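You operate a simulated robot arm through the tools that you are given. There is no shell and no other tool. Be economical: measure what you need, move in short steps, check, and stop when the job is done.

You are at the controls of a simulated two-armed robot. One attempt, no reset.

Task
Oil the middle of the lever press slide way and work the slide.
Fine: ram lock knob to LOCK first, and it stays; green brush, purple pot, brush back; slide out and in after. Set down upright: green round brush. Where these are worked on the way, their far stop is far enough and under half their travel is too little: lever press slide. A coat counts when it lies all over at full strength: go over it till it gets no stronger.

Only the result counts: the job must be done as asked and must still hold three seconds after the hand-in. Knocking over, shifting, dropping, spilling or breaking anything else fails it.

Robot
Two 6-joint arms with two-finger parallel grippers on one trunk, on a base that drives. Base frame: it is fixed to the floor where the robot stands at the start and does not move with it; the origin is under the middle of the robot, x ahead of it, y to its left, z up; the surface under the hand at the start is at about z = 0.86. Readings come in m, degrees, newtons and seconds.
The left shoulder is at the start at [0.08, 0.216, 1.575], the right one opposite. With the tool pointing down near the work surface each hand reaches from about 0.1 to 0.7 m from the robot's upright axis, wherever it stands, measured 20 degrees to its own side. Places, roughly: blue brush (4x4x10 cm) [1.1, 0.6, 0.9]; lever press slide [0.7, 0, 0.9]; press lever [0.8, 0.1, 1.2]; ram lock knob [0.9, 0, 1.2]; slide way of the lever press [0.6, 0.1, 0.9]. Payload 3.43 kg a hand.
The TCP of each hand is the grasp point between the finger pads, 0.03 m short of the fingertips. In the tool frame z runs along the fingers and y along their closing line. The gripper opens to 0.094 m. The fingers are 0.028 m wide and 0.01 m thick; the gripper's body (0.05 by 0.096 m) begins 0.055 m behind the TCP.
Orientation is that of the tool frame in the base frame, as [roll, pitch, yaw] about the fixed x, y, z axes, in that order (R = Rz(yaw) Ry(pitch) Rx(roll)). With the fingers straight down and closing along the base's y, the tool's x points along the base's -x, its y along +y and its z along -z.

Tools
- The arms move only by the tool step_arm. It takes "left_series", "right_series" or both (then of equal length, played together; a hand with none holds still); each is a list of rows, each a list of 7 numbers: the shift along the base's x, y, z in mm, then the turn, a rotation vector about the base's x, y, z in degrees, then the finger opening in mm, from 0 to 94. In form: [[dx, dy, dz, ax, ay, az, gripper], ...]. A call has 1 to 10 rows; each row is the pose to reach, as a shift and turn from the pose commanded when the call began. Each row takes 0.2 s and may step no farther than 0.05 m and 8.6 degrees from the row before; otherwise, or with a gripper value out of range, the whole call is refused. Where a pose cannot be reached the arm comes as near as it can. A force on the tool above 40 N (or 10 N above the force at the start of the call, whichever is more), or a blocked arm, ends the call early, and 0.2 s more pass. Each finger travels about 0.072 m/s and halts on what it meets, pressing with about 28 N; the grip force reading is that of the motor and also rises with nothing between the fingers. The clock runs only during rows and for 0.2 s after the last one: add rows that repeat a pose to give the fingers time. The reply holds the time, the measured pose of the TCP, the force on the tool along the base axes, the opening and the grip force, in the units named above and with some noise, with the torque about the TCP (base axes, N m) and any sound that the robot's microphone picked up.
- Cameras (640 x 400 px; columns grow to the right, rows downward): "scene" is now at [0.1047, 0.0194, 1.7377]; the picture's right is [0.35, -0.94, 0.00], its down [-0.69, -0.26, -0.68] and it looks along [0.63, 0.24, -0.74] (base axes); focal length 253 px, centre (320, 200). "left" rides on the left gripper at [0.076, -0.014, -0.103] in its tool frame; the picture's right is [0.18, 0.98, 0.00], its down [-0.75, 0.14, -0.64] and it looks along [-0.63, 0.12, 0.77] (tool axes); focal length 243 px, centre (320, 200). "right" rides on the right gripper at [0.076, 0.014, -0.102] in its tool frame; the picture's right is [-0.18, 0.98, 0.00], its down [-0.75, -0.14, -0.64] and it looks along [-0.63, -0.12, 0.77] (tool axes); focal length 243 px, centre (320, 200). There is no depth. A picture from a camera that has moved, and an enlarged one, comes with that camera's place and axes in the base frame and with its lens. The place of the scene camera against the robot may be out by one fixed shift of up to 0.012 m in any direction.
- camera(camera): a new picture of that camera. It takes no simulated time.
- slide_trunk(by): slides the trunk up (or, below 0, down) by that many m; the arms and the scene camera ride with it, the base frame stays. It gives what a move gives, with no picture.
- drive_base(legs): drives the robot by 1 to 6 legs, each [ahead, left, turn to the left] in m, m and degrees, along the robot's own axes; the way and the turn of a leg run together, so that a leg with both is an arc; at most 1.5 m and 180 degrees a leg. The arms and the cameras ride along, it lands a little off, and it stops where it bumps. It gives what a move gives.
- aim_head(pan, tilt): turns the head with the scene camera to pan (to the left, within 86 degrees either way) and tilt (down, from -29 to 69), counted from straight ahead of the robot. It gives what a move gives.
- close_up(camera, box): a new picture of the part [left, top, right, bottom] of that camera's present view, enlarged. It takes no simulated time.
- close_job(): hands the job in; it is judged then, once.

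Go step by step. Nothing tells you exact positions but the pictures and the camera data: compare them with the known pose of the tool, close in by small moves and look again before you grip or let go. The budget is 120 turns and 100 pictures, counting those below and the enlarged ones. Unless the task says otherwise, let go and move clear before handing in, and close with one line.

The tools are called after "Request:" as a command line: name --argument value ..., lists and objects as JSON in quotes. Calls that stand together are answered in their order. step_arm: Moves the arms, as the interface text tells. Its arguments: {"type":"object","properties":{"left_series":{"type":"array"},"right_series":{"type":"array"}},"required":[]} The other tools are called the same way: slide_trunk (by) slides the trunk up or down; drive_base (legs) drives the base; aim_head (pan, tilt) turns the head that bears the scene camera; camera (camera) takes a picture; close_up (camera, box) takes an enlarged picture of a part of a camera's view; close_job () hands the job in.

At the start:

```text
time_s: 0.0
left_position: [0.4091, 0.3076, 0.9997]
left_tcp_rot: [-180.0, 0.0, -180.0]
left_force: [1.0, -0.1, 0.4]
left_ft_torque: [0.02, -0.02, 0.02]
left_width: 0.0941
left_grasp_force: 0.0
right_position: [0.5667, -0.0342, 1.0]
right_tcp_rot: [-180.0, 0.0, -180.0]
right_force: [-0.3, -0.1, 0.1]
right_ft_torque: [0.0, 0.02, 0.02]
right_width: 0.0939
right_grasp_force: 0.1
trunk travel left (down, up): [-0.805, 0.035]
robot x, y, heading: [0.0001, -0.0009, 0.0]
head pan, tilt: [20.6, 47.4]
```

scene: 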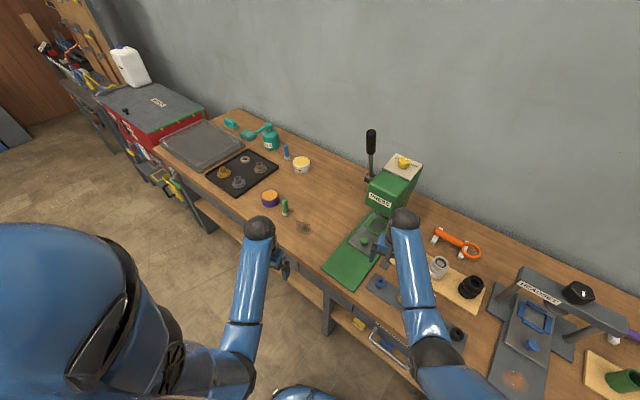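
right: 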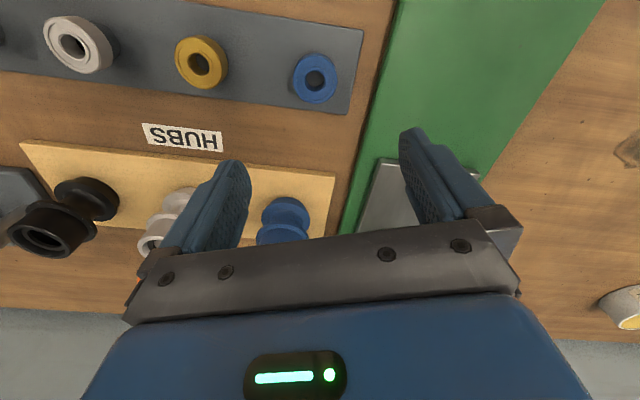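
left: 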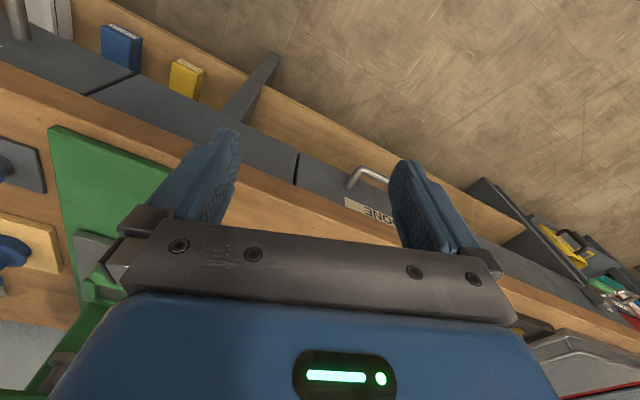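

I see the green press in the middle, with the lock knob on top, and a purple pot and green brush to the left of it. I'll take enlarged views first.

Request:
close_up --camera "scene" --box '[320, 120, 480, 300]'

Request:
close_up --camera "scene" --box '[200, 110, 340, 250]'

```text
2.22 times, centred on (400, 210) of scene
camera zoom: at [0.1047, 0.0194, 1.7377], right [0.35, -0.94, 0.0], down [-0.69, -0.26, -0.68], along [0.63, 0.24, -0.74], focal length 563 px, centre (142, 178)
```

zoom: 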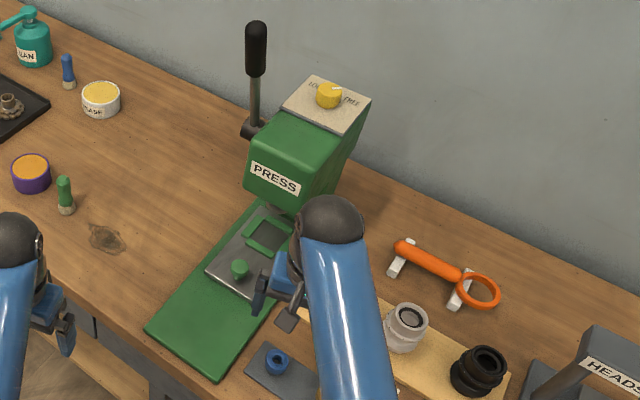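

```text
2.86 times, centred on (270, 180) of scene
camera zoom: at [0.1047, 0.0194, 1.7377], right [0.35, -0.94, 0.0], down [-0.69, -0.26, -0.68], along [0.63, 0.24, -0.74], focal length 723 px, centre (463, 257)
```

zoom: 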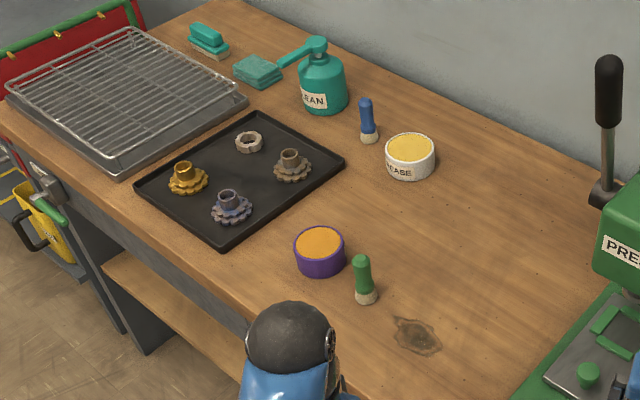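

The brush is at about (0.716, 0.411), the pot at about (0.773, 0.516) and the lock knob at about (0.86, -0.01, 1.18). The press is yawed about -17 degrees. I'll lift the right hand back to look at the slide and the knob.

Request:
step_arm --right_series '[[0, 0, 50, 0, 0, 0, 94], [-30, 0, 90, 0, 0, 0, 94], [-60, 0, 130, 0, 0, 0, 94], [-90, 0, 170, 0, 0, 0, 94], [-120, 10, 200, 0, 0, 0, 94], [-150, 20, 220, 0, 0, 0, 94], [-150, 20, 220, 0, 0, 0, 94]]'

```text
time_s: 1.6
left_position: [0.4095, 0.3086, 0.9995]
left_tcp_rot: [180.0, -0.1, 180.0]
left_force: [0.1, -0.8, 0.1]
left_ft_torque: [0.0, 0.0, -0.04]
left_width: 0.094
left_grasp_force: 0.1
right_position: [0.5143, 0.0111, 1.0572]
right_tcp_rot: [179.9, 0.1, 180.0]
right_force: [0.0, 0.0, -0.1]
right_ft_torque: [0.03, -0.01, 0.0]
right_width: 0.0942
right_grasp_force: 0.0
right hand out of reach, approached as far as the arm can: row 2, 3, 4, 5, 6, 7
trunk travel left (down, up): [-0.805, 0.035]
robot x, y, heading: [0.0048, -0.0021, 0.1]
head pan, tilt: [20.6, 47.4]
```

Request:
camera --camera "right"

Request:
camera --camera "scene"

```text
94 pictures are left
camera right: at [0.4382, 0.0252, 1.1602], right [0.18, 0.98, 0.0], down [0.75, -0.14, 0.64], along [0.63, -0.12, -0.77], focal length 243 px, centre (320, 200)
```

right: 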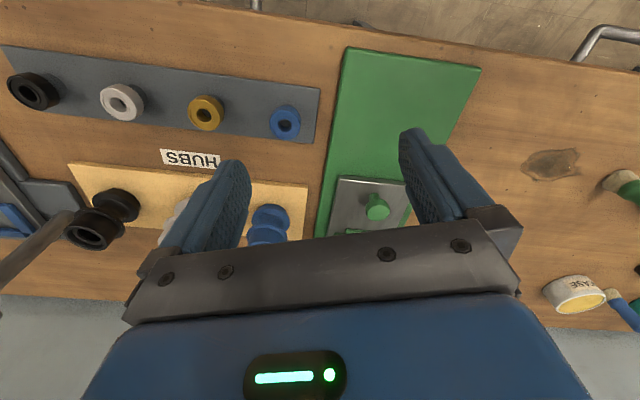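

```text
93 pictures are left
camera scene: at [0.105, 0.0195, 1.7377], right [0.35, -0.94, 0.0], down [-0.69, -0.26, -0.68], along [0.63, 0.24, -0.74], focal length 253 px, centre (320, 200)
```

scene: 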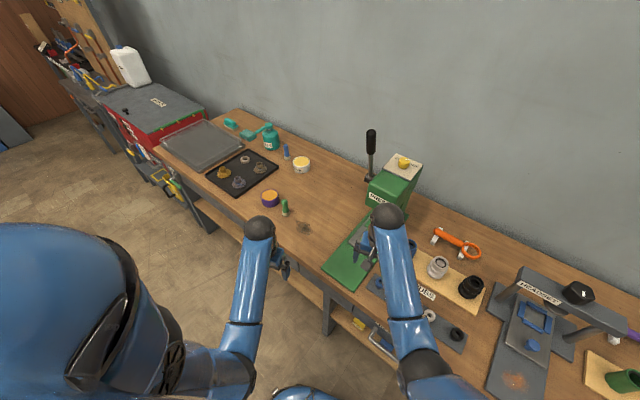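

Request:
close_up --camera "scene" --box '[375, 145, 431, 180]'

Request:
close_up --camera "right" --box '[300, 40, 500, 240]'

```text
11.43 times, centred on (403, 162) of scene
camera zoom: at [0.105, 0.0195, 1.7377], right [0.35, -0.94, 0.0], down [-0.69, -0.26, -0.68], along [0.63, 0.24, -0.74], focal length 2894 px, centre (-629, 629)
```

zoom: 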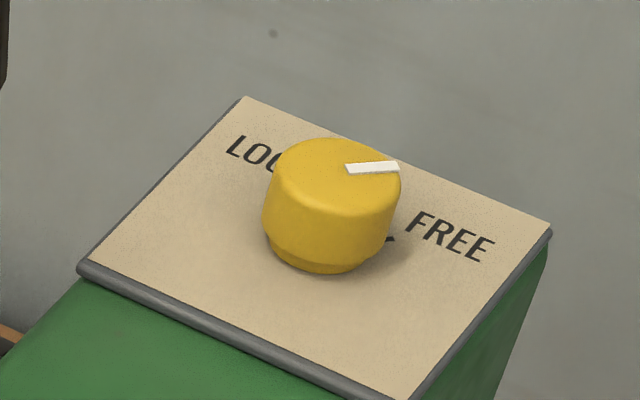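

```text
2.00 times, centred on (400, 140) of right
camera zoom: at [0.4382, 0.0252, 1.1602], right [0.18, 0.98, 0.0], down [0.75, -0.14, 0.64], along [0.63, -0.12, -0.77], focal length 485 px, centre (160, 320)
```

zoom: 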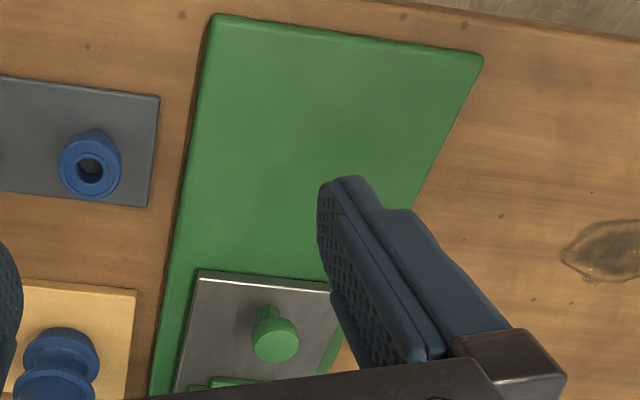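

The knob's white mark points at FREE, and LOCK lies about 105 degrees counter-clockwise seen from above. I'll look down to see how much room the base has before the bench.

Request:
aim_head --pan -17 --tilt 69

Request:
camera --camera "scene"

```text
time_s: 2.6
left_position: [0.409, 0.3082, 0.9994]
left_tcp_rot: [-180.0, 0.0, -179.9]
left_force: [-0.4, 0.2, -0.1]
left_ft_torque: [0.02, 0.03, 0.0]
left_width: 0.0937
left_grasp_force: 0.0
right_position: [0.5136, 0.0109, 1.0576]
right_tcp_rot: [179.9, 0.2, 180.0]
right_force: [0.0, 0.6, -0.2]
right_ft_torque: [0.01, -0.02, 0.0]
right_width: 0.0936
right_grasp_force: 0.1
trunk travel left (down, up): [-0.805, 0.035]
robot x, y, heading: [0.0034, -0.0022, -0.3]
head pan, tilt: [-17.0, 68.8]
```

```text
90 pictures are left
camera scene: at [0.0839, -0.0249, 1.7122], right [-0.29, -0.96, 0.0], down [-0.89, 0.27, -0.36], along [0.35, -0.11, -0.93], focal length 253 px, centre (320, 200)
```

scene: 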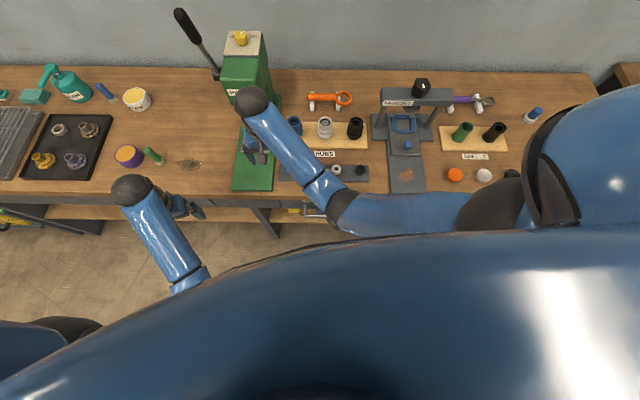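

The bench is yawed about -17 degrees and there is room ahead. I'll shift left, turn square to the bench and move closer, so that the right hand serves the press and the left serves the brush.

Request:
drive_base --legs '[[0, 0.35, 0], [0, 0, -17], [0.15, 0, 0]]'

Request:
aim_head --pan -5 --tilt 45

Request:
camera --camera "scene"

```text
time_s: 6.9
left_position: [0.6173, 0.491, 1.0003]
left_tcp_rot: [-180.0, 0.1, 163.6]
left_force: [0.0, 0.3, 0.3]
left_ft_torque: [0.0, -0.01, 0.0]
left_width: 0.0938
left_grasp_force: 0.0
right_position: [0.6332, 0.1763, 1.0582]
right_tcp_rot: [-179.9, 0.2, 163.6]
right_force: [0.6, 0.7, 0.1]
right_ft_torque: [-0.01, -0.02, -0.01]
right_width: 0.094
right_grasp_force: 0.1
trunk travel left (down, up): [-0.805, 0.035]
robot x, y, heading: [0.141, 0.3112, -16.2]
head pan, tilt: [-17.0, 68.8]
```

```text
time_s: 7.8
left_position: [0.6211, 0.4899, 0.9984]
left_tcp_rot: [-179.9, -0.1, 163.6]
left_force: [0.3, 1.2, 0.4]
left_ft_torque: [-0.04, -0.01, 0.0]
left_width: 0.0944
left_grasp_force: 0.1
right_position: [0.6368, 0.1754, 1.0567]
right_tcp_rot: [-180.0, 0.0, 163.6]
right_force: [0.0, -0.4, -0.5]
right_ft_torque: [0.02, 0.03, -0.01]
right_width: 0.0937
right_grasp_force: 0.1
trunk travel left (down, up): [-0.805, 0.035]
robot x, y, heading: [0.1435, 0.3125, -16.3]
head pan, tilt: [-5.0, 45.0]
```

```text
89 pictures are left
camera scene: at [0.2468, 0.2632, 1.7408], right [-0.37, -0.93, 0.0], down [-0.66, 0.26, -0.71], along [0.66, -0.26, -0.71], focal length 253 px, centre (320, 200)
```

scene: 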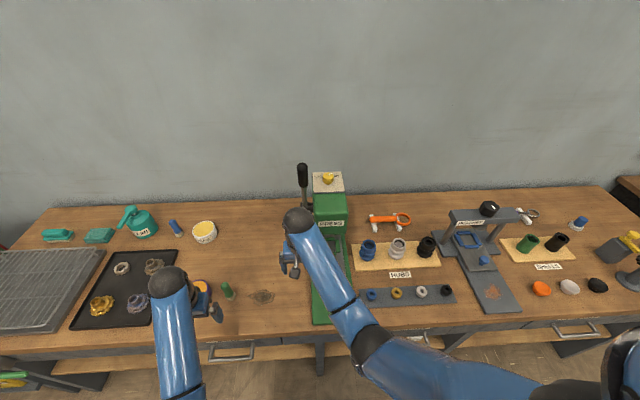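

Request:
close_up --camera "scene" --box '[296, 162, 360, 202]'

Request:
close_up --camera "scene" --box '[180, 200, 380, 325]'

```text
10.00 times, centred on (328, 182) of scene
camera zoom: at [0.2468, 0.2632, 1.7408], right [-0.37, -0.93, 0.0], down [-0.66, 0.26, -0.71], along [0.66, -0.26, -0.71], focal length 2532 px, centre (240, 380)
```

zoom: 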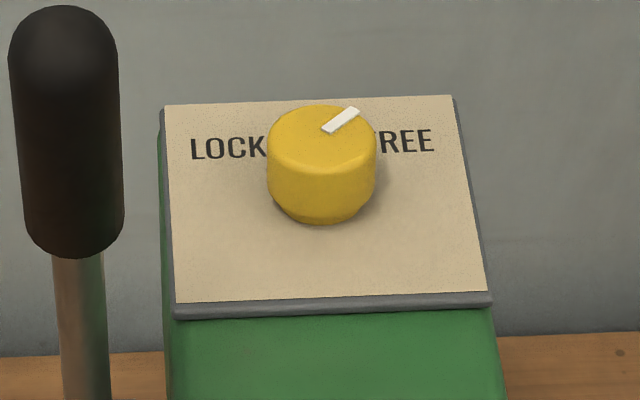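

```text
3.20 times, centred on (280, 262) of scene
camera zoom: at [0.2468, 0.2632, 1.7408], right [-0.37, -0.93, 0.0], down [-0.66, 0.26, -0.71], along [0.66, -0.26, -0.71], focal length 810 px, centre (448, 0)
```

zoom: 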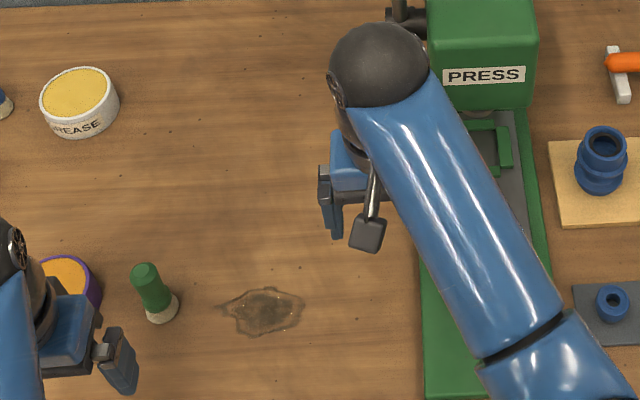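

The knob top triangulates to (0.868, -0.009, 1.181) and the lever handle top to about (0.78, 0.11, 1.32). I'll bring the right hand across in front of the press and up, pre-turning it clockwise for the twist.

Request:
step_arm --right_series '[[0, -45, 20, 0, 0, -8, 94], [0, -90, 50, 0, 0, -16, 94], [0, -135, 90, 0, 0, -24, 94], [0, -180, 110, 0, 0, -32, 94], [0, -190, 150, 0, 0, -40, 94], [0, -190, 190, 0, 0, -48, 94], [0, -190, 220, 0, 0, -50, 94], [0, -190, 220, 0, 0, -50, 94]]'

```text
refused: row 2 steps farther than a row can; nothing moved
```

Request:
step_arm --right_series '[[0, -42, 15, 0, 0, -8, 94], [0, -84, 35, 0, 0, -16, 94], [0, -126, 55, 0, 0, -24, 94], [0, -168, 75, 0, 0, -32, 94], [0, -190, 115, 0, 0, -40, 94], [0, -190, 160, 0, 0, -48, 94], [0, -190, 205, 0, 0, -50, 94], [0, -190, 205, 0, 0, -50, 94]]'

```text
time_s: 8.8
left_position: [0.6179, 0.4917, 1.0005]
left_tcp_rot: [-180.0, 0.2, 163.6]
left_force: [-1.0, -0.2, 0.4]
left_ft_torque: [-0.04, -0.06, 0.01]
left_width: 0.094
left_grasp_force: 0.1
right_position: [0.665, 0.006, 1.0786]
right_tcp_rot: [-179.9, -0.8, 132.5]
right_force: [-0.2, 0.7, 1.2]
right_ft_torque: [-0.05, 0.0, 0.01]
right_width: 0.0939
right_grasp_force: 0.0
right hand out of reach, approached as far as the arm can: row 1, 2, 3, 4, 5
trunk travel left (down, up): [-0.805, 0.035]
robot x, y, heading: [0.136, 0.3093, -16.1]
head pan, tilt: [-5.0, 45.0]
stopped in row 5 (right hand): the force on the tool passed its limit at 75 N (the readings are from after the stop); the commanded pose is now the measured one
```

The hand met something, and the height was out of reach. I'll look before moving again.

Request:
camera --camera "scene"

Request:
camera --camera "right"

```text
86 pictures are left
camera scene: at [0.2409, 0.2668, 1.7414], right [-0.36, -0.93, 0.0], down [-0.66, 0.26, -0.71], along [0.66, -0.26, -0.7], focal length 253 px, centre (320, 200)
```

scene: 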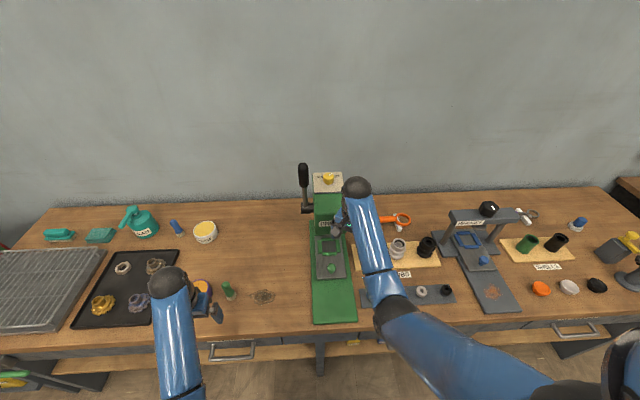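

```text
85 pictures are left
camera right: at [0.6256, 0.0708, 1.1826], right [0.85, 0.53, 0.0], down [0.41, -0.66, 0.63], along [0.33, -0.54, -0.78], focal length 243 px, centre (320, 200)
```

right: 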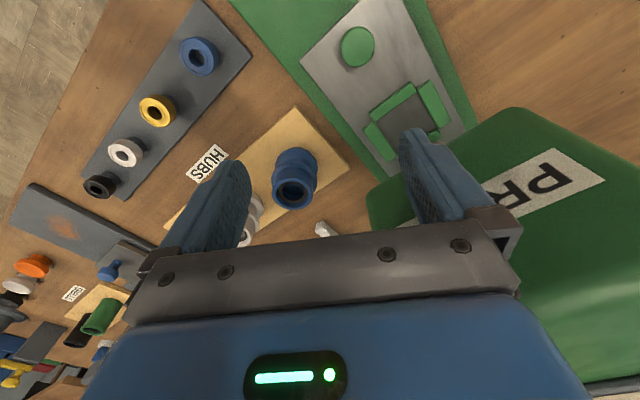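

The gripper touched the front of the press head, and nothing seems to have moved. I'll back away, raise the trunk and test how high the hand can go beside the press.

Request:
step_arm --right_series '[[-30, 10, 0, 0, 0, 0, 94], [-60, 0, 0, 0, 0, 0, 94], [-60, -45, 0, 0, 0, 0, 94], [-60, -90, 0, 0, 0, 0, 94], [-60, -135, 0, 0, 0, 0, 94], [-60, -180, 0, 0, 0, 0, 94], [-50, -220, 0, 0, 0, 0, 94], [-50, -220, 0, 0, 0, 0, 94]]'

Request:
slide_trunk --by 0.034

```text
time_s: 10.6
left_position: [0.6206, 0.4906, 0.9996]
left_tcp_rot: [-180.0, 0.1, 163.6]
left_force: [-1.2, -0.8, -0.1]
left_ft_torque: [-0.01, 0.0, 0.02]
left_width: 0.0941
left_grasp_force: 0.0
right_position: [0.6172, -0.2164, 1.079]
right_tcp_rot: [-179.9, -1.0, 132.4]
right_force: [-0.2, -0.1, -0.4]
right_ft_torque: [0.0, -0.01, -0.02]
right_width: 0.0937
right_grasp_force: 0.0
right hand out of reach, approached as far as the arm can: row 1, 2, 3, 4, 5, 6
trunk travel left (down, up): [-0.805, 0.035]
robot x, y, heading: [0.1402, 0.3131, -16.2]
head pan, tilt: [-5.0, 45.0]
```

```text
time_s: 11.4
left_position: [0.6207, 0.4911, 1.0338]
left_tcp_rot: [-180.0, 0.0, 163.6]
left_force: [0.0, -0.2, -0.3]
left_ft_torque: [0.01, 0.02, 0.0]
left_width: 0.0941
left_grasp_force: 0.0
right_position: [0.6175, -0.2144, 1.1122]
right_tcp_rot: [-179.9, -1.1, 132.4]
right_force: [0.6, -0.7, -0.1]
right_ft_torque: [-0.01, 0.01, 0.01]
right_width: 0.094
right_grasp_force: 0.0
trunk travel left (down, up): [-0.839, 0.001]
robot x, y, heading: [0.1394, 0.3094, -16.4]
head pan, tilt: [-5.0, 45.0]
```

Request:
step_arm --right_series '[[40, -15, 0, 0, 0, 0, 94], [80, -30, 10, 0, 0, 0, 94], [120, -40, 20, 0, 0, 0, 94], [150, -40, 50, 0, 0, 0, 94], [170, -40, 80, 0, 0, 0, 94], [170, -40, 110, 0, 0, 0, 94], [170, -40, 130, 0, 0, 0, 94], [170, -40, 130, 0, 0, 0, 94]]'

```text
time_s: 13.2
left_position: [0.6213, 0.49, 1.0351]
left_tcp_rot: [-180.0, 0.0, 163.5]
left_force: [0.3, 0.3, 0.0]
left_ft_torque: [-0.02, -0.02, -0.02]
left_width: 0.0943
left_grasp_force: 0.1
right_position: [0.7537, -0.239, 1.2426]
right_tcp_rot: [-179.9, -1.0, 132.4]
right_force: [0.2, 0.5, -0.7]
right_ft_torque: [0.01, 0.03, 0.01]
right_width: 0.0945
right_grasp_force: 0.0
right hand out of reach, approached as far as the arm can: row 3, 4, 5, 6, 7, 8
trunk travel left (down, up): [-0.839, 0.001]
robot x, y, heading: [0.1419, 0.3114, -16.4]
head pan, tilt: [-5.0, 45.0]
```

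The arm reaches about 0.68 m from the shoulder at that height, so I'll drive 0.08 m closer.

Request:
drive_base --legs '[[0.08, 0, 0]]'

```text
time_s: 14.2
left_position: [0.6863, 0.4707, 1.0374]
left_tcp_rot: [180.0, 0.7, 163.6]
left_force: [-0.1, -0.3, 0.6]
left_ft_torque: [-0.03, -0.04, -0.01]
left_width: 0.094
left_grasp_force: 0.0
right_position: [0.8148, -0.2587, 1.2508]
right_tcp_rot: [179.8, -0.6, 132.2]
right_force: [-1.6, 0.7, -0.5]
right_ft_torque: [-0.02, -0.08, 0.01]
right_width: 0.0945
right_grasp_force: 0.1
trunk travel left (down, up): [-0.839, 0.001]
robot x, y, heading: [0.2163, 0.2905, -16.6]
head pan, tilt: [-5.0, 45.0]
```

Request:
step_arm --right_series '[[10, 45, 0, 0, 0, 0, 94], [20, 90, 0, 0, 0, 0, 94], [30, 135, 0, 0, 0, 0, 94], [40, 180, 0, 0, 0, 0, 94], [50, 215, 0, 0, 0, 0, 94], [53, 249, 0, 0, 0, 0, 94], [53, 249, 0, 0, 0, 0, 94]]'

Request:
camera --camera "right"

Request:
close_up --camera "scene" --box '[250, 120, 410, 220]'

```text
time_s: 15.8
left_position: [0.6941, 0.4669, 1.0334]
left_tcp_rot: [-179.9, 0.0, 163.5]
left_force: [0.2, -0.1, 0.5]
left_ft_torque: [-0.03, 0.01, 0.02]
left_width: 0.094
left_grasp_force: 0.0
right_position: [0.8781, -0.0134, 1.2418]
right_tcp_rot: [-179.9, -1.0, 132.2]
right_force: [-0.2, -0.6, -0.2]
right_ft_torque: [0.02, 0.01, -0.01]
right_width: 0.0939
right_grasp_force: 0.0
trunk travel left (down, up): [-0.839, 0.001]
robot x, y, heading: [0.2159, 0.288, -16.6]
head pan, tilt: [-5.0, 45.0]
```

```text
84 pictures are left
camera right: at [0.8393, 0.0518, 1.3472], right [0.85, 0.52, -0.01], down [0.41, -0.66, 0.63], along [0.33, -0.54, -0.78], focal length 243 px, centre (320, 200)
```

right: 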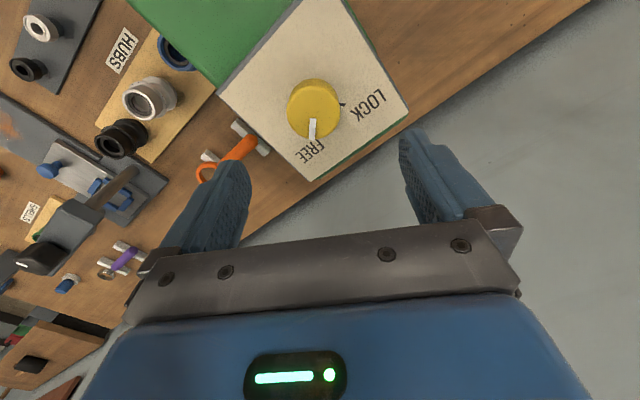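

```text
4.00 times, centred on (330, 170) of scene
camera zoom: at [0.3193, 0.2414, 1.7751], right [-0.37, -0.93, 0.0], down [-0.66, 0.26, -0.71], along [0.66, -0.26, -0.71], focal length 1013 px, centre (280, 320)
```

zoom: 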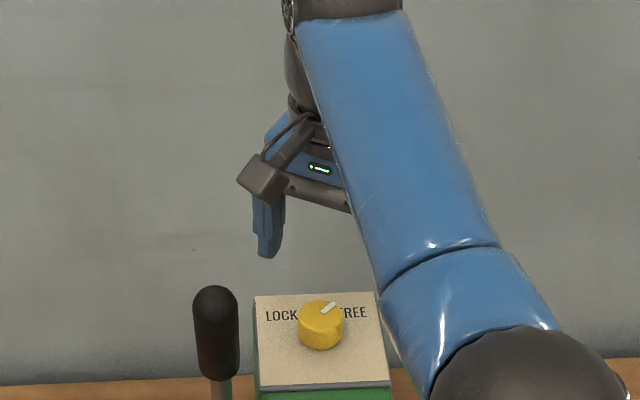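

The hand camera puts the knob at about (0.861, 0.006). I'll shift over it and check again.

Request:
step_arm --right_series '[[-9, 9, 0, 0, 0, 0, 94], [-17, 19, -15, 0, 0, 0, 94], [-17, 19, -15, 0, 0, 0, 94]]'

Request:
camera --camera "right"

```text
time_s: 16.6
left_position: [0.6963, 0.4666, 1.0314]
left_tcp_rot: [179.9, -0.1, 163.5]
left_force: [-0.4, -0.1, 0.1]
left_ft_torque: [0.0, -0.01, 0.01]
left_width: 0.0941
left_grasp_force: 0.0
right_position: [0.8629, 0.0069, 1.2236]
right_tcp_rot: [-179.9, -1.1, 132.4]
right_force: [1.1, -0.2, -0.3]
right_ft_torque: [0.02, 0.01, 0.01]
right_width: 0.094
right_grasp_force: 0.1
trunk travel left (down, up): [-0.839, 0.001]
robot x, y, heading: [0.2171, 0.2861, -16.3]
head pan, tilt: [-5.0, 45.0]
```

```text
82 pictures are left
camera right: at [0.8236, 0.0699, 1.3297], right [0.85, 0.53, -0.01], down [0.41, -0.66, 0.63], along [0.33, -0.54, -0.78], focal length 243 px, centre (320, 200)
```

right: 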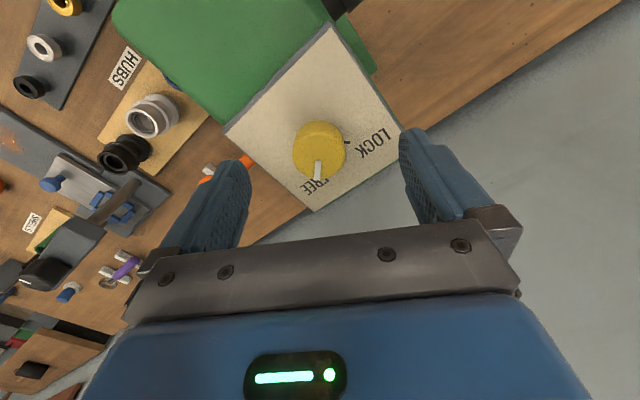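

The knob is centred below the hand. I'll descend so that the fingertips flank it.

Request:
step_arm --right_series '[[-1, 0, -10, 0, 0, 0, 94], [-2, 1, -20, 0, 0, 0, 94], [-2, 1, -30, 0, 0, 0, 94], [-2, 1, -30, 0, 0, 0, 94]]'

Request:
camera --camera "right"

Request:
close_up --camera "scene" --box '[290, 160, 370, 220]'

```text
time_s: 17.6
left_position: [0.6963, 0.467, 1.0332]
left_tcp_rot: [-180.0, -0.1, 163.6]
left_force: [-0.5, -0.6, -0.3]
left_ft_torque: [0.0, -0.03, 0.0]
left_width: 0.0938
left_grasp_force: 0.0
right_position: [0.8627, 0.0084, 1.1963]
right_tcp_rot: [180.0, -1.0, 132.3]
right_force: [0.2, -0.3, 0.5]
right_ft_torque: [0.01, 0.0, 0.04]
right_width: 0.0942
right_grasp_force: 0.1
trunk travel left (down, up): [-0.839, 0.001]
robot x, y, heading: [0.2147, 0.2889, -16.4]
head pan, tilt: [-5.0, 45.0]
```

```text
81 pictures are left
camera right: at [0.823, 0.0714, 1.301], right [0.85, 0.52, -0.01], down [0.41, -0.66, 0.63], along [0.33, -0.54, -0.78], focal length 243 px, centre (320, 200)
```

right: 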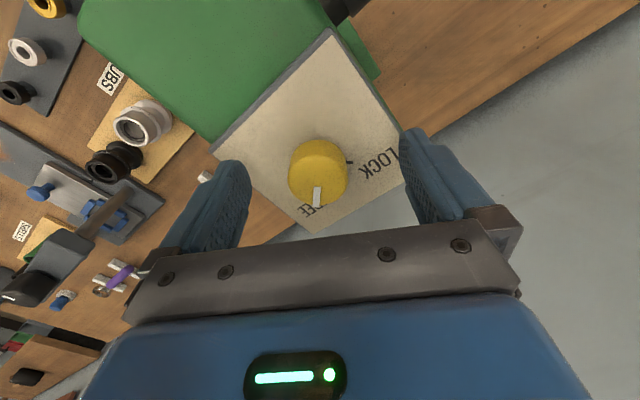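

```text
6.67 times, centred on (330, 190) of scene
camera zoom: at [0.3203, 0.2415, 1.775], right [-0.37, -0.93, 0.0], down [-0.66, 0.26, -0.71], along [0.66, -0.26, -0.71], focal length 1688 px, centre (253, 267)
```

zoom: 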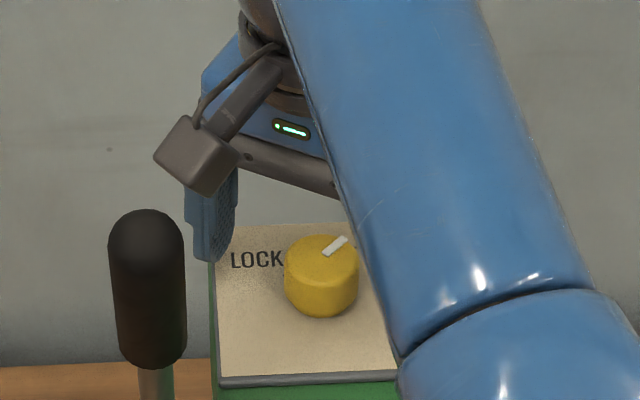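

Request:
step_arm --right_series '[[0, -1, -7, 0, 0, 0, 94], [0, -2, -13, 0, 0, 0, 94], [0, -2, -13, 0, 0, 0, 94]]'

Request:
camera --camera "right"

```text
time_s: 18.4
left_position: [0.6956, 0.4675, 1.0346]
left_tcp_rot: [-180.0, -0.1, 163.6]
left_force: [-0.7, -0.8, 0.7]
left_ft_torque: [0.02, -0.01, 0.02]
left_width: 0.0939
left_grasp_force: 0.1
right_position: [0.8606, 0.0041, 1.1847]
right_tcp_rot: [-179.9, -1.0, 132.4]
right_force: [0.1, -0.4, 0.0]
right_ft_torque: [-0.01, 0.0, -0.01]
right_width: 0.0939
right_grasp_force: 0.1
trunk travel left (down, up): [-0.839, 0.001]
robot x, y, heading: [0.2166, 0.289, -16.4]
head pan, tilt: [-5.0, 45.0]
```

```text
79 pictures are left
camera right: at [0.8227, 0.0693, 1.2888], right [0.85, 0.53, -0.01], down [0.41, -0.66, 0.63], along [0.33, -0.54, -0.78], focal length 243 px, centre (320, 200)
```

right: 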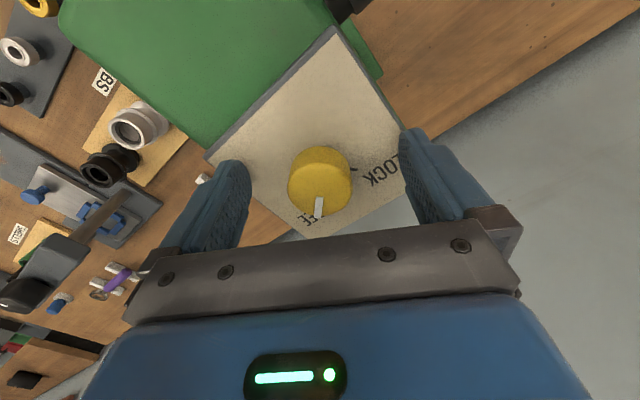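

Request:
step_arm --right_series '[[0, 0, -6, 0, 0, 0, 94], [0, 0, -6, 0, 0, 0, 60], [0, 0, -6, 0, 0, 0, 30], [0, 0, -6, 0, 0, 0, 30], [0, 0, -6, 0, 0, 0, 30]]'

```text
time_s: 19.6
left_position: [0.693, 0.4669, 1.0345]
left_tcp_rot: [180.0, 0.0, 163.5]
left_force: [-0.4, 0.1, -0.1]
left_ft_torque: [0.0, 0.01, -0.01]
left_width: 0.0937
left_grasp_force: 0.0
right_position: [0.8587, 0.0051, 1.1789]
right_tcp_rot: [179.9, -0.9, 132.2]
right_force: [-1.3, -4.6, 14.1]
right_ft_torque: [-0.35, -0.42, -0.1]
right_width: 0.0414
right_grasp_force: 44.6
trunk travel left (down, up): [-0.839, 0.001]
robot x, y, heading: [0.2166, 0.2916, -16.4]
head pan, tilt: [-5.0, 45.0]
```

The knob is gripped at a width of 41 mm. I'll turn it counter-clockwise in stages.

Request:
step_arm --right_series '[[0, 0, 1, 0, 0, 8, 30], [0, 0, 1, 0, 0, 16, 30], [0, 0, 1, 0, 0, 24, 30], [0, 0, 1, 0, 0, 32, 30], [0, 0, 1, 0, 0, 40, 30], [0, 0, 1, 0, 0, 48, 30], [0, 0, 1, 0, 0, 48, 30]]'

Request:
camera --camera "right"

```text
time_s: 21.2
left_position: [0.692, 0.4622, 1.0359]
left_tcp_rot: [179.7, 0.0, 163.4]
left_force: [0.1, 0.4, -0.5]
left_ft_torque: [-0.03, -0.01, -0.05]
left_width: 0.094
left_grasp_force: 0.0
right_position: [0.858, -0.0029, 1.1807]
right_tcp_rot: [-180.0, -0.9, -179.9]
right_force: [-11.3, -23.7, 11.2]
right_ft_torque: [0.02, 1.03, -0.22]
right_width: 0.0418
right_grasp_force: 45.0
trunk travel left (down, up): [-0.839, 0.001]
robot x, y, heading: [0.2156, 0.2859, -16.4]
head pan, tilt: [-5.0, 45.0]
```

```text
78 pictures are left
camera right: at [0.7828, 0.0117, 1.2846], right [0.18, 0.98, 0.0], down [0.76, -0.14, 0.63], along [0.62, -0.12, -0.78], focal length 243 px, centre (320, 200)
```

right: 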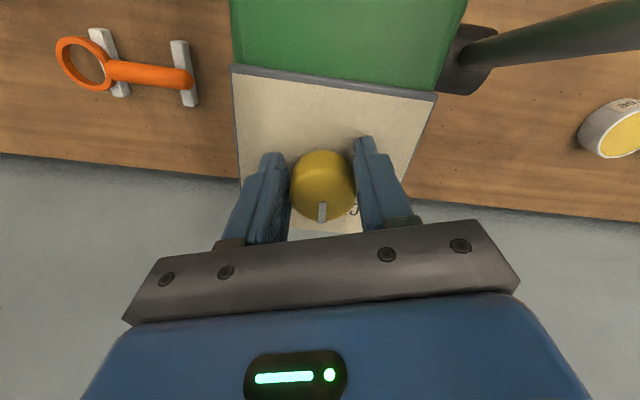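

The knob turns with the hand, though the grip is about 10 mm off its axis. I'll continue while following the arc to relieve the side force.

Request:
step_arm --right_series '[[0, -2, 0, 0, 0, 7, 30], [0, -3, 0, 0, 0, 14, 30], [0, -4, 0, 0, 0, 21, 30], [0, -5, 0, 0, 0, 28, 30], [0, -6, 0, 0, 0, 35, 30], [0, -6, 0, 0, 0, 35, 30]]'

Request:
camera --camera "right"

Request:
close_up --camera "scene" --box '[290, 160, 370, 220]'

```text
time_s: 22.6
left_position: [0.693, 0.4631, 1.0354]
left_tcp_rot: [179.7, 0.0, 163.5]
left_force: [-0.2, -0.4, 0.2]
left_ft_torque: [0.01, -0.01, 0.01]
left_width: 0.0942
left_grasp_force: 0.0
right_position: [0.8582, -0.0067, 1.1792]
right_tcp_rot: [-179.9, -0.8, -144.7]
right_force: [-12.0, -22.2, 6.1]
right_ft_torque: [0.0, -0.6, -0.07]
right_width: 0.0417
right_grasp_force: 45.2
trunk travel left (down, up): [-0.839, 0.001]
robot x, y, heading: [0.2179, 0.2904, -16.5]
head pan, tilt: [-5.0, 45.0]
```

```text
77 pictures are left
camera right: at [0.7897, -0.0387, 1.2844], right [-0.42, 0.91, 0.0], down [0.7, 0.33, 0.63], along [0.58, 0.26, -0.78], focal length 243 px, centre (320, 200)
```

right: 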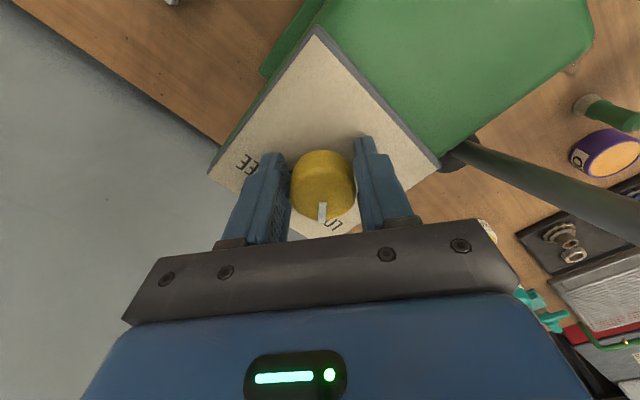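

```text
6.67 times, centred on (330, 190) of scene
camera zoom: at [0.3152, 0.2347, 1.7751], right [-0.37, -0.93, 0.0], down [-0.66, 0.26, -0.71], along [0.66, -0.26, -0.71], focal length 1688 px, centre (253, 267)
```

zoom: 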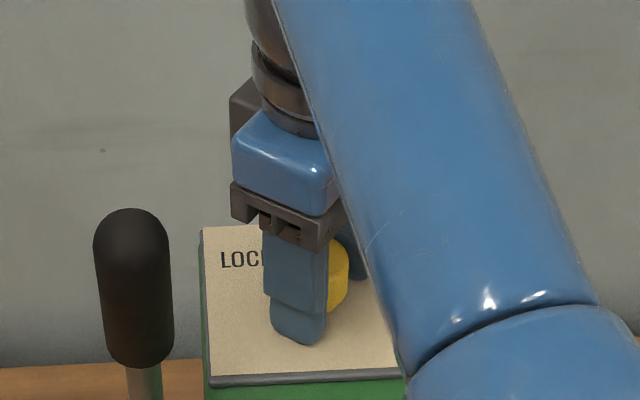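

Request:
step_arm --right_series '[[0, 0, 0, 0, 0, 4, 30], [0, -1, 0, 0, 0, 8, 30], [0, -1, 0, 0, 0, 8, 30]]'

Request:
close_up --camera "right" --box '[220, 120, 420, 245]'

```text
time_s: 23.4
left_position: [0.6942, 0.4651, 1.0344]
left_tcp_rot: [179.9, 0.0, 163.5]
left_force: [-0.1, 0.1, 0.5]
left_ft_torque: [-0.02, -0.02, -0.01]
left_width: 0.0938
left_grasp_force: 0.1
right_position: [0.8619, -0.0052, 1.1801]
right_tcp_rot: [-179.8, -0.8, -136.6]
right_force: [-1.2, -18.0, 12.8]
right_ft_torque: [-0.01, 0.03, 0.04]
right_width: 0.0401
right_grasp_force: 44.7
trunk travel left (down, up): [-0.839, 0.001]
robot x, y, heading: [0.2131, 0.2852, -16.4]
head pan, tilt: [-5.0, 45.0]
```

```text
3.20 times, centred on (320, 182) of right
camera zoom: at [0.7978, -0.0466, 1.2843], right [-0.54, 0.84, -0.01], down [0.65, 0.42, 0.63], along [0.53, 0.34, -0.77], focal length 776 px, centre (320, 256)
```

zoom: 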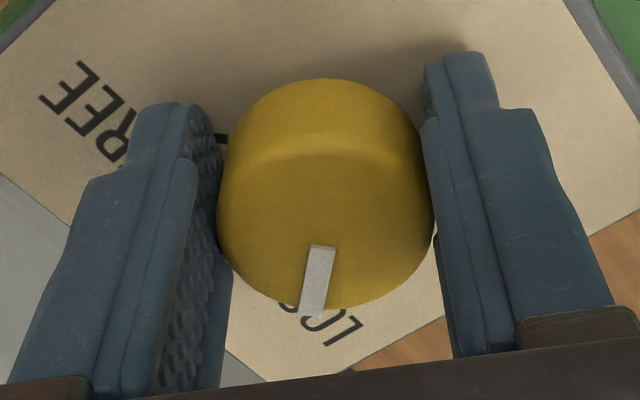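

The pointer lags slightly now, so it seems to be at its stop. I'll open, rise and look.

Request:
step_arm --right_series '[[0, 0, 0, 0, 0, 0, 60], [0, 0, 0, 0, 0, 0, 94], [0, 0, 0, 0, 0, 0, 94], [0, 0, 20, 0, 0, 0, 94], [0, 0, 40, 0, 0, 0, 94], [0, -10, 60, 0, 0, 0, 94], [0, -10, 60, 0, 0, 0, 94]]'

Request:
close_up --camera "right" --box '[220, 60, 420, 185]'

Request:
close_up --camera "scene" --box '[290, 160, 370, 220]'

```text
time_s: 24.0
left_position: [0.6947, 0.4688, 1.0315]
left_tcp_rot: [180.0, -0.1, 163.6]
left_force: [0.0, 0.2, 0.5]
left_ft_torque: [-0.01, 0.04, 0.0]
left_width: 0.0938
left_grasp_force: 0.1
right_position: [0.8641, 0.0021, 1.1797]
right_tcp_rot: [-179.9, -0.8, -136.4]
right_force: [-2.3, 2.3, 6.7]
right_ft_torque: [0.37, 0.26, 0.03]
right_width: 0.0938
right_grasp_force: 0.1
trunk travel left (down, up): [-0.839, 0.001]
robot x, y, heading: [0.2129, 0.2901, -16.4]
head pan, tilt: [-5.0, 45.0]
stopped in row 2 (right hand): the force on the tool passed its limit at 48 N (the readings are from after the stop); the commanded pose is now the measured one
```

```text
3.20 times, centred on (320, 122) of right
camera zoom: at [0.8, -0.0395, 1.2845], right [-0.54, 0.84, 0.0], down [0.65, 0.42, 0.63], along [0.53, 0.34, -0.78], focal length 776 px, centre (320, 448)
```

zoom: 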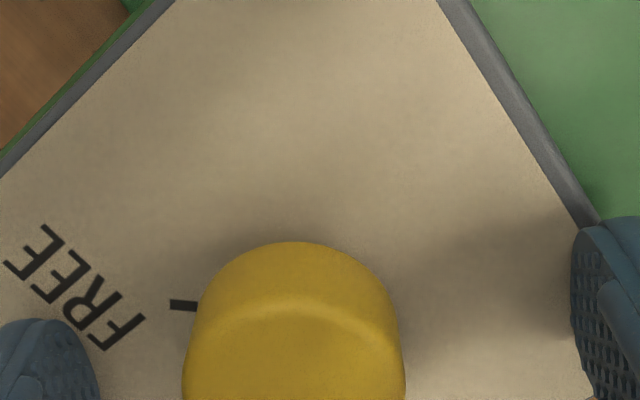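

```text
6.67 times, centred on (330, 190) of scene
camera zoom: at [0.3205, 0.2427, 1.7749], right [-0.36, -0.93, 0.0], down [-0.66, 0.26, -0.71], along [0.66, -0.26, -0.71], focal length 1688 px, centre (253, 267)
```

zoom: 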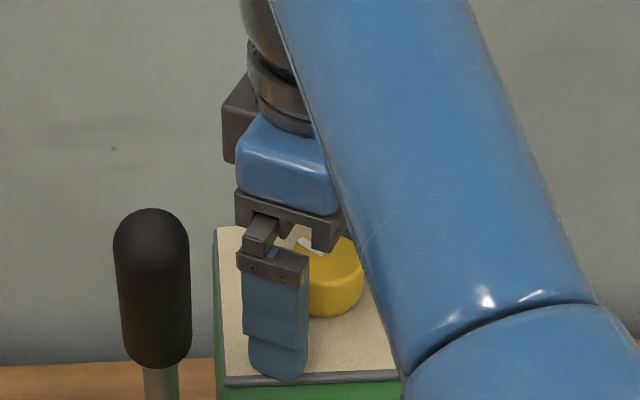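

Now straight up.

Request:
step_arm --right_series '[[0, 0, 15, 0, 0, 0, 94], [0, 0, 35, 0, 0, 0, 94], [0, -10, 60, 0, 0, 0, 94], [0, -10, 60, 0, 0, 0, 94]]'

Request:
close_up --camera "right" --box '[220, 50, 420, 175]'

```text
time_s: 25.0
left_position: [0.6959, 0.4686, 1.0322]
left_tcp_rot: [180.0, 0.0, 163.7]
left_force: [0.4, 0.8, 0.2]
left_ft_torque: [-0.01, 0.0, 0.0]
left_width: 0.0939
left_grasp_force: 0.0
right_position: [0.865, -0.0082, 1.2367]
right_tcp_rot: [-179.9, -1.0, -136.5]
right_force: [0.0, 0.8, -0.5]
right_ft_torque: [-0.02, -0.01, -0.01]
right_width: 0.0939
right_grasp_force: 0.1
trunk travel left (down, up): [-0.839, 0.001]
robot x, y, heading: [0.2174, 0.2894, -16.6]
head pan, tilt: [-5.0, 45.0]
```

```text
3.20 times, centred on (320, 112) of right
camera zoom: at [0.8018, -0.0509, 1.3408], right [-0.54, 0.84, 0.0], down [0.65, 0.42, 0.63], along [0.53, 0.34, -0.78], focal length 776 px, centre (320, 480)
```

zoom: 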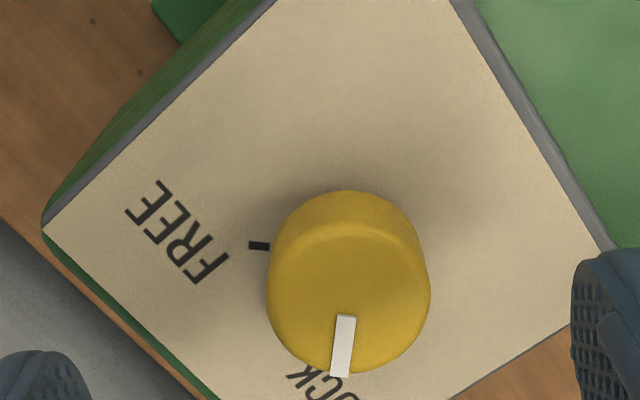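

The pointer is on LOCK. I'll retreat the right hand over the side of the press and then check the knob from the scene camera.

Request:
step_arm --right_series '[[-10, -45, 10, 0, 0, -6, 94], [-15, -90, 10, 0, 0, -14, 94], [-20, -135, 10, 0, 0, -22, 94], [-30, -180, 10, 0, 0, -30, 94], [-40, -225, 10, 0, 0, -38, 94], [-80, -240, -10, 0, 0, -46, 94], [-120, -240, -35, 0, 0, -54, 94], [-160, -240, -60, 0, 0, -62, 94], [-160, -240, -60, 0, 0, -62, 94]]'

Request:
close_up --camera "scene" --box '[290, 160, 370, 220]'

Request:
camera --camera "scene"

```text
time_s: 27.0
left_position: [0.6954, 0.4684, 1.0324]
left_tcp_rot: [180.0, -0.2, 163.6]
left_force: [-1.1, 0.0, 0.4]
left_ft_torque: [-0.03, -0.04, -0.01]
left_width: 0.0938
left_grasp_force: 0.0
right_position: [0.7128, -0.2614, 1.1644]
right_tcp_rot: [-179.8, -1.0, 161.4]
right_force: [0.5, 0.1, 0.5]
right_ft_torque: [-0.01, 0.0, 0.0]
right_width: 0.0941
right_grasp_force: 0.1
right hand out of reach, approached as far as the arm can: row 7, 8, 9
trunk travel left (down, up): [-0.839, 0.001]
robot x, y, heading: [0.2169, 0.2885, -16.5]
head pan, tilt: [-5.0, 45.0]
```

```text
6.67 times, centred on (330, 190) of scene
camera zoom: at [0.3206, 0.2416, 1.775], right [-0.36, -0.93, 0.0], down [-0.66, 0.26, -0.71], along [0.66, -0.26, -0.71], focal length 1688 px, centre (253, 267)
```

zoom: 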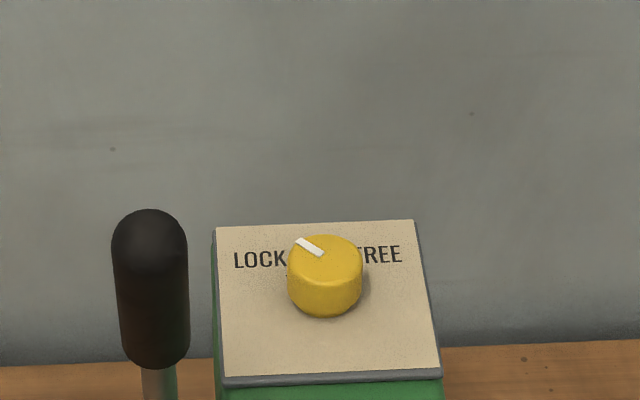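

```text
70 pictures are left
camera scene: at [0.3206, 0.2416, 1.775], right [-0.36, -0.93, 0.0], down [-0.66, 0.26, -0.71], along [0.66, -0.26, -0.71], focal length 253 px, centre (320, 200)
```

scene: 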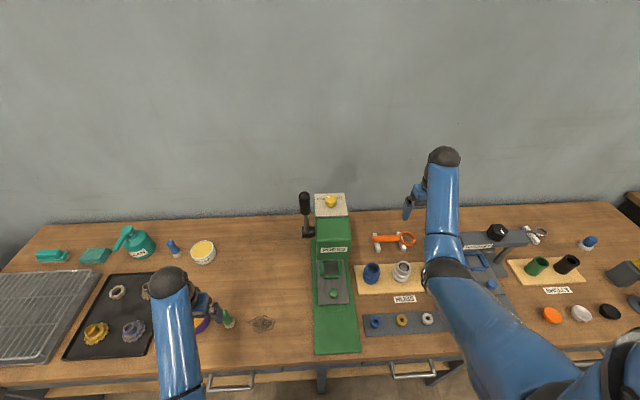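

The knob sits on LOCK, symmetric to its old mark. Next is the brush, seen with the left hand camera.

Request:
camera --camera "left"

Request:
close_up --camera "scene" --box '[180, 270, 380, 395]'

```text
69 pictures are left
camera left: at [0.6185, 0.4756, 1.1366], right [0.1, 0.99, 0.0], down [0.76, -0.08, 0.64], along [0.64, -0.06, -0.77], focal length 243 px, centre (320, 200)
```

left: 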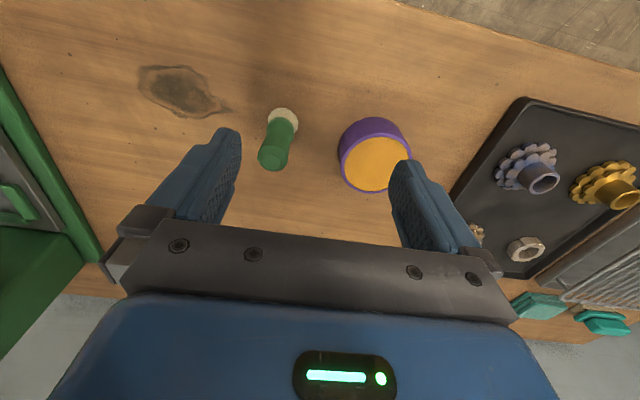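

```text
3.20 times, centred on (280, 332) of scene
camera zoom: at [0.3206, 0.2416, 1.775], right [-0.36, -0.93, 0.0], down [-0.66, 0.26, -0.71], along [0.66, -0.26, -0.71], focal length 810 px, centre (448, -224)
```

zoom: 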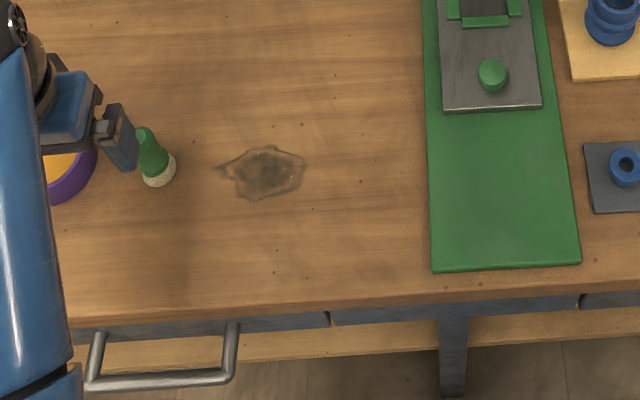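

The brush stands at about (0.715, 0.425) with its top at z 0.96, and the pot is at about (0.768, 0.521). I'll move the left hand over the brush with the fingers partly closed.

Request:
step_arm --left_series '[[10, -22, 0, 0, 0, 0, 75], [20, -43, 0, 0, 0, 0, 60], [20, -43, 0, 0, 0, 0, 60]]'

Request:
camera --camera "left"

```text
time_s: 27.8
left_position: [0.7148, 0.4265, 1.0322]
left_tcp_rot: [180.0, 0.1, 163.6]
left_force: [0.8, -0.2, 0.0]
left_ft_torque: [0.02, 0.0, 0.02]
left_width: 0.06
left_grasp_force: 0.2
right_position: [0.7146, -0.2597, 1.1636]
right_tcp_rot: [-179.9, -0.8, 161.7]
right_force: [0.4, 0.8, 0.0]
right_ft_torque: [0.02, 0.0, -0.02]
right_width: 0.0939
right_grasp_force: 0.0
trunk travel left (down, up): [-0.839, 0.001]
robot x, y, heading: [0.2158, 0.29, -16.4]
head pan, tilt: [-5.0, 45.0]
```

```text
67 pictures are left
camera left: at [0.6377, 0.4335, 1.1348], right [0.1, 0.99, 0.0], down [0.76, -0.08, 0.64], along [0.64, -0.06, -0.77], focal length 243 px, centre (320, 200)
```

left: 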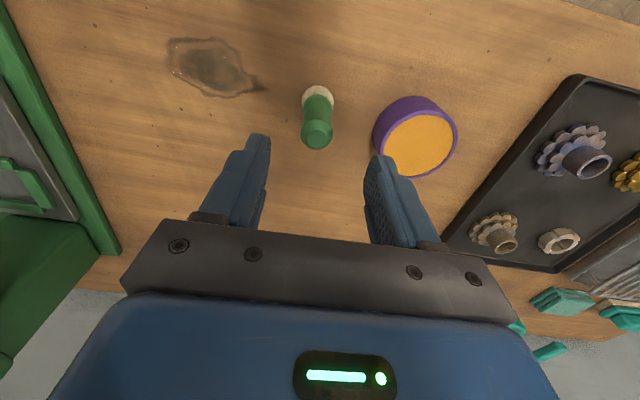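

Request:
step_arm --left_series '[[1, -1, -35, 0, 0, 0, 60], [1, -1, -65, 0, 0, 0, 60], [1, -1, -92, 0, 0, 0, 60], [1, -1, -92, 0, 0, 0, 60]]'

Request:
camera --camera "left"

```text
time_s: 28.8
left_position: [0.7178, 0.4265, 0.9402]
left_tcp_rot: [180.0, -0.1, 163.5]
left_force: [0.0, -0.1, 0.3]
left_ft_torque: [0.04, 0.01, 0.01]
left_width: 0.0597
left_grasp_force: 0.2
right_position: [0.7136, -0.2607, 1.1624]
right_tcp_rot: [-179.9, -0.9, 161.6]
right_force: [0.1, -0.2, -0.4]
right_ft_torque: [0.01, 0.0, -0.01]
right_width: 0.094
right_grasp_force: 0.1
trunk travel left (down, up): [-0.839, 0.001]
robot x, y, heading: [0.2141, 0.2914, -16.3]
head pan, tilt: [-5.0, 45.0]
```

```text
66 pictures are left
camera left: at [0.6411, 0.4336, 1.0435], right [0.1, 0.99, 0.0], down [0.76, -0.08, 0.64], along [0.64, -0.06, -0.77], focal length 243 px, centre (320, 200)
```

left: 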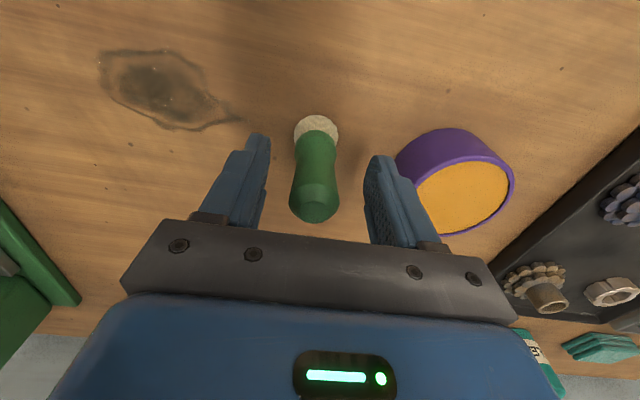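

Request:
step_arm --left_series '[[0, 0, 0, 0, 0, 0, 35], [0, 0, 0, 0, 0, 0, 10], [0, 0, 0, 0, 0, 0, 10], [0, 0, 0, 0, 0, 0, 10]]'

Request:
camera --camera "left"

```text
time_s: 29.8
left_position: [0.7179, 0.4265, 0.9404]
left_tcp_rot: [180.0, -0.1, 163.6]
left_force: [-1.1, -0.4, -0.1]
left_ft_torque: [-0.02, -0.02, 0.01]
left_width: 0.03
left_grasp_force: 27.9
right_position: [0.7137, -0.2598, 1.1623]
right_tcp_rot: [-179.9, -0.8, 161.6]
right_force: [0.1, 0.4, 0.3]
right_ft_torque: [0.01, 0.0, -0.01]
right_width: 0.0939
right_grasp_force: 0.0
trunk travel left (down, up): [-0.839, 0.001]
robot x, y, heading: [0.2141, 0.2893, -16.4]
head pan, tilt: [-5.0, 45.0]
```

```text
65 pictures are left
camera left: at [0.6412, 0.4336, 1.0437], right [0.1, 0.99, 0.0], down [0.76, -0.08, 0.64], along [0.64, -0.06, -0.77], focal length 243 px, centre (320, 200)
```

left: 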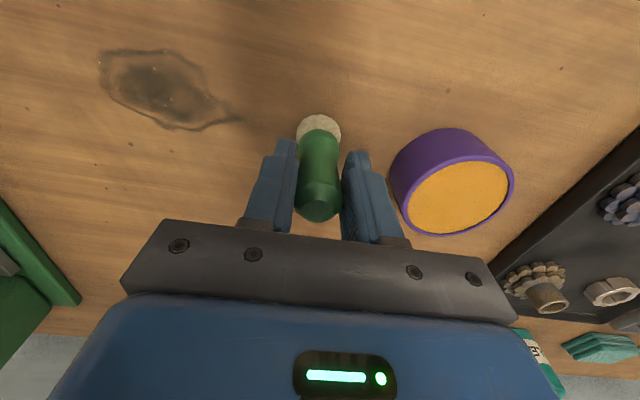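

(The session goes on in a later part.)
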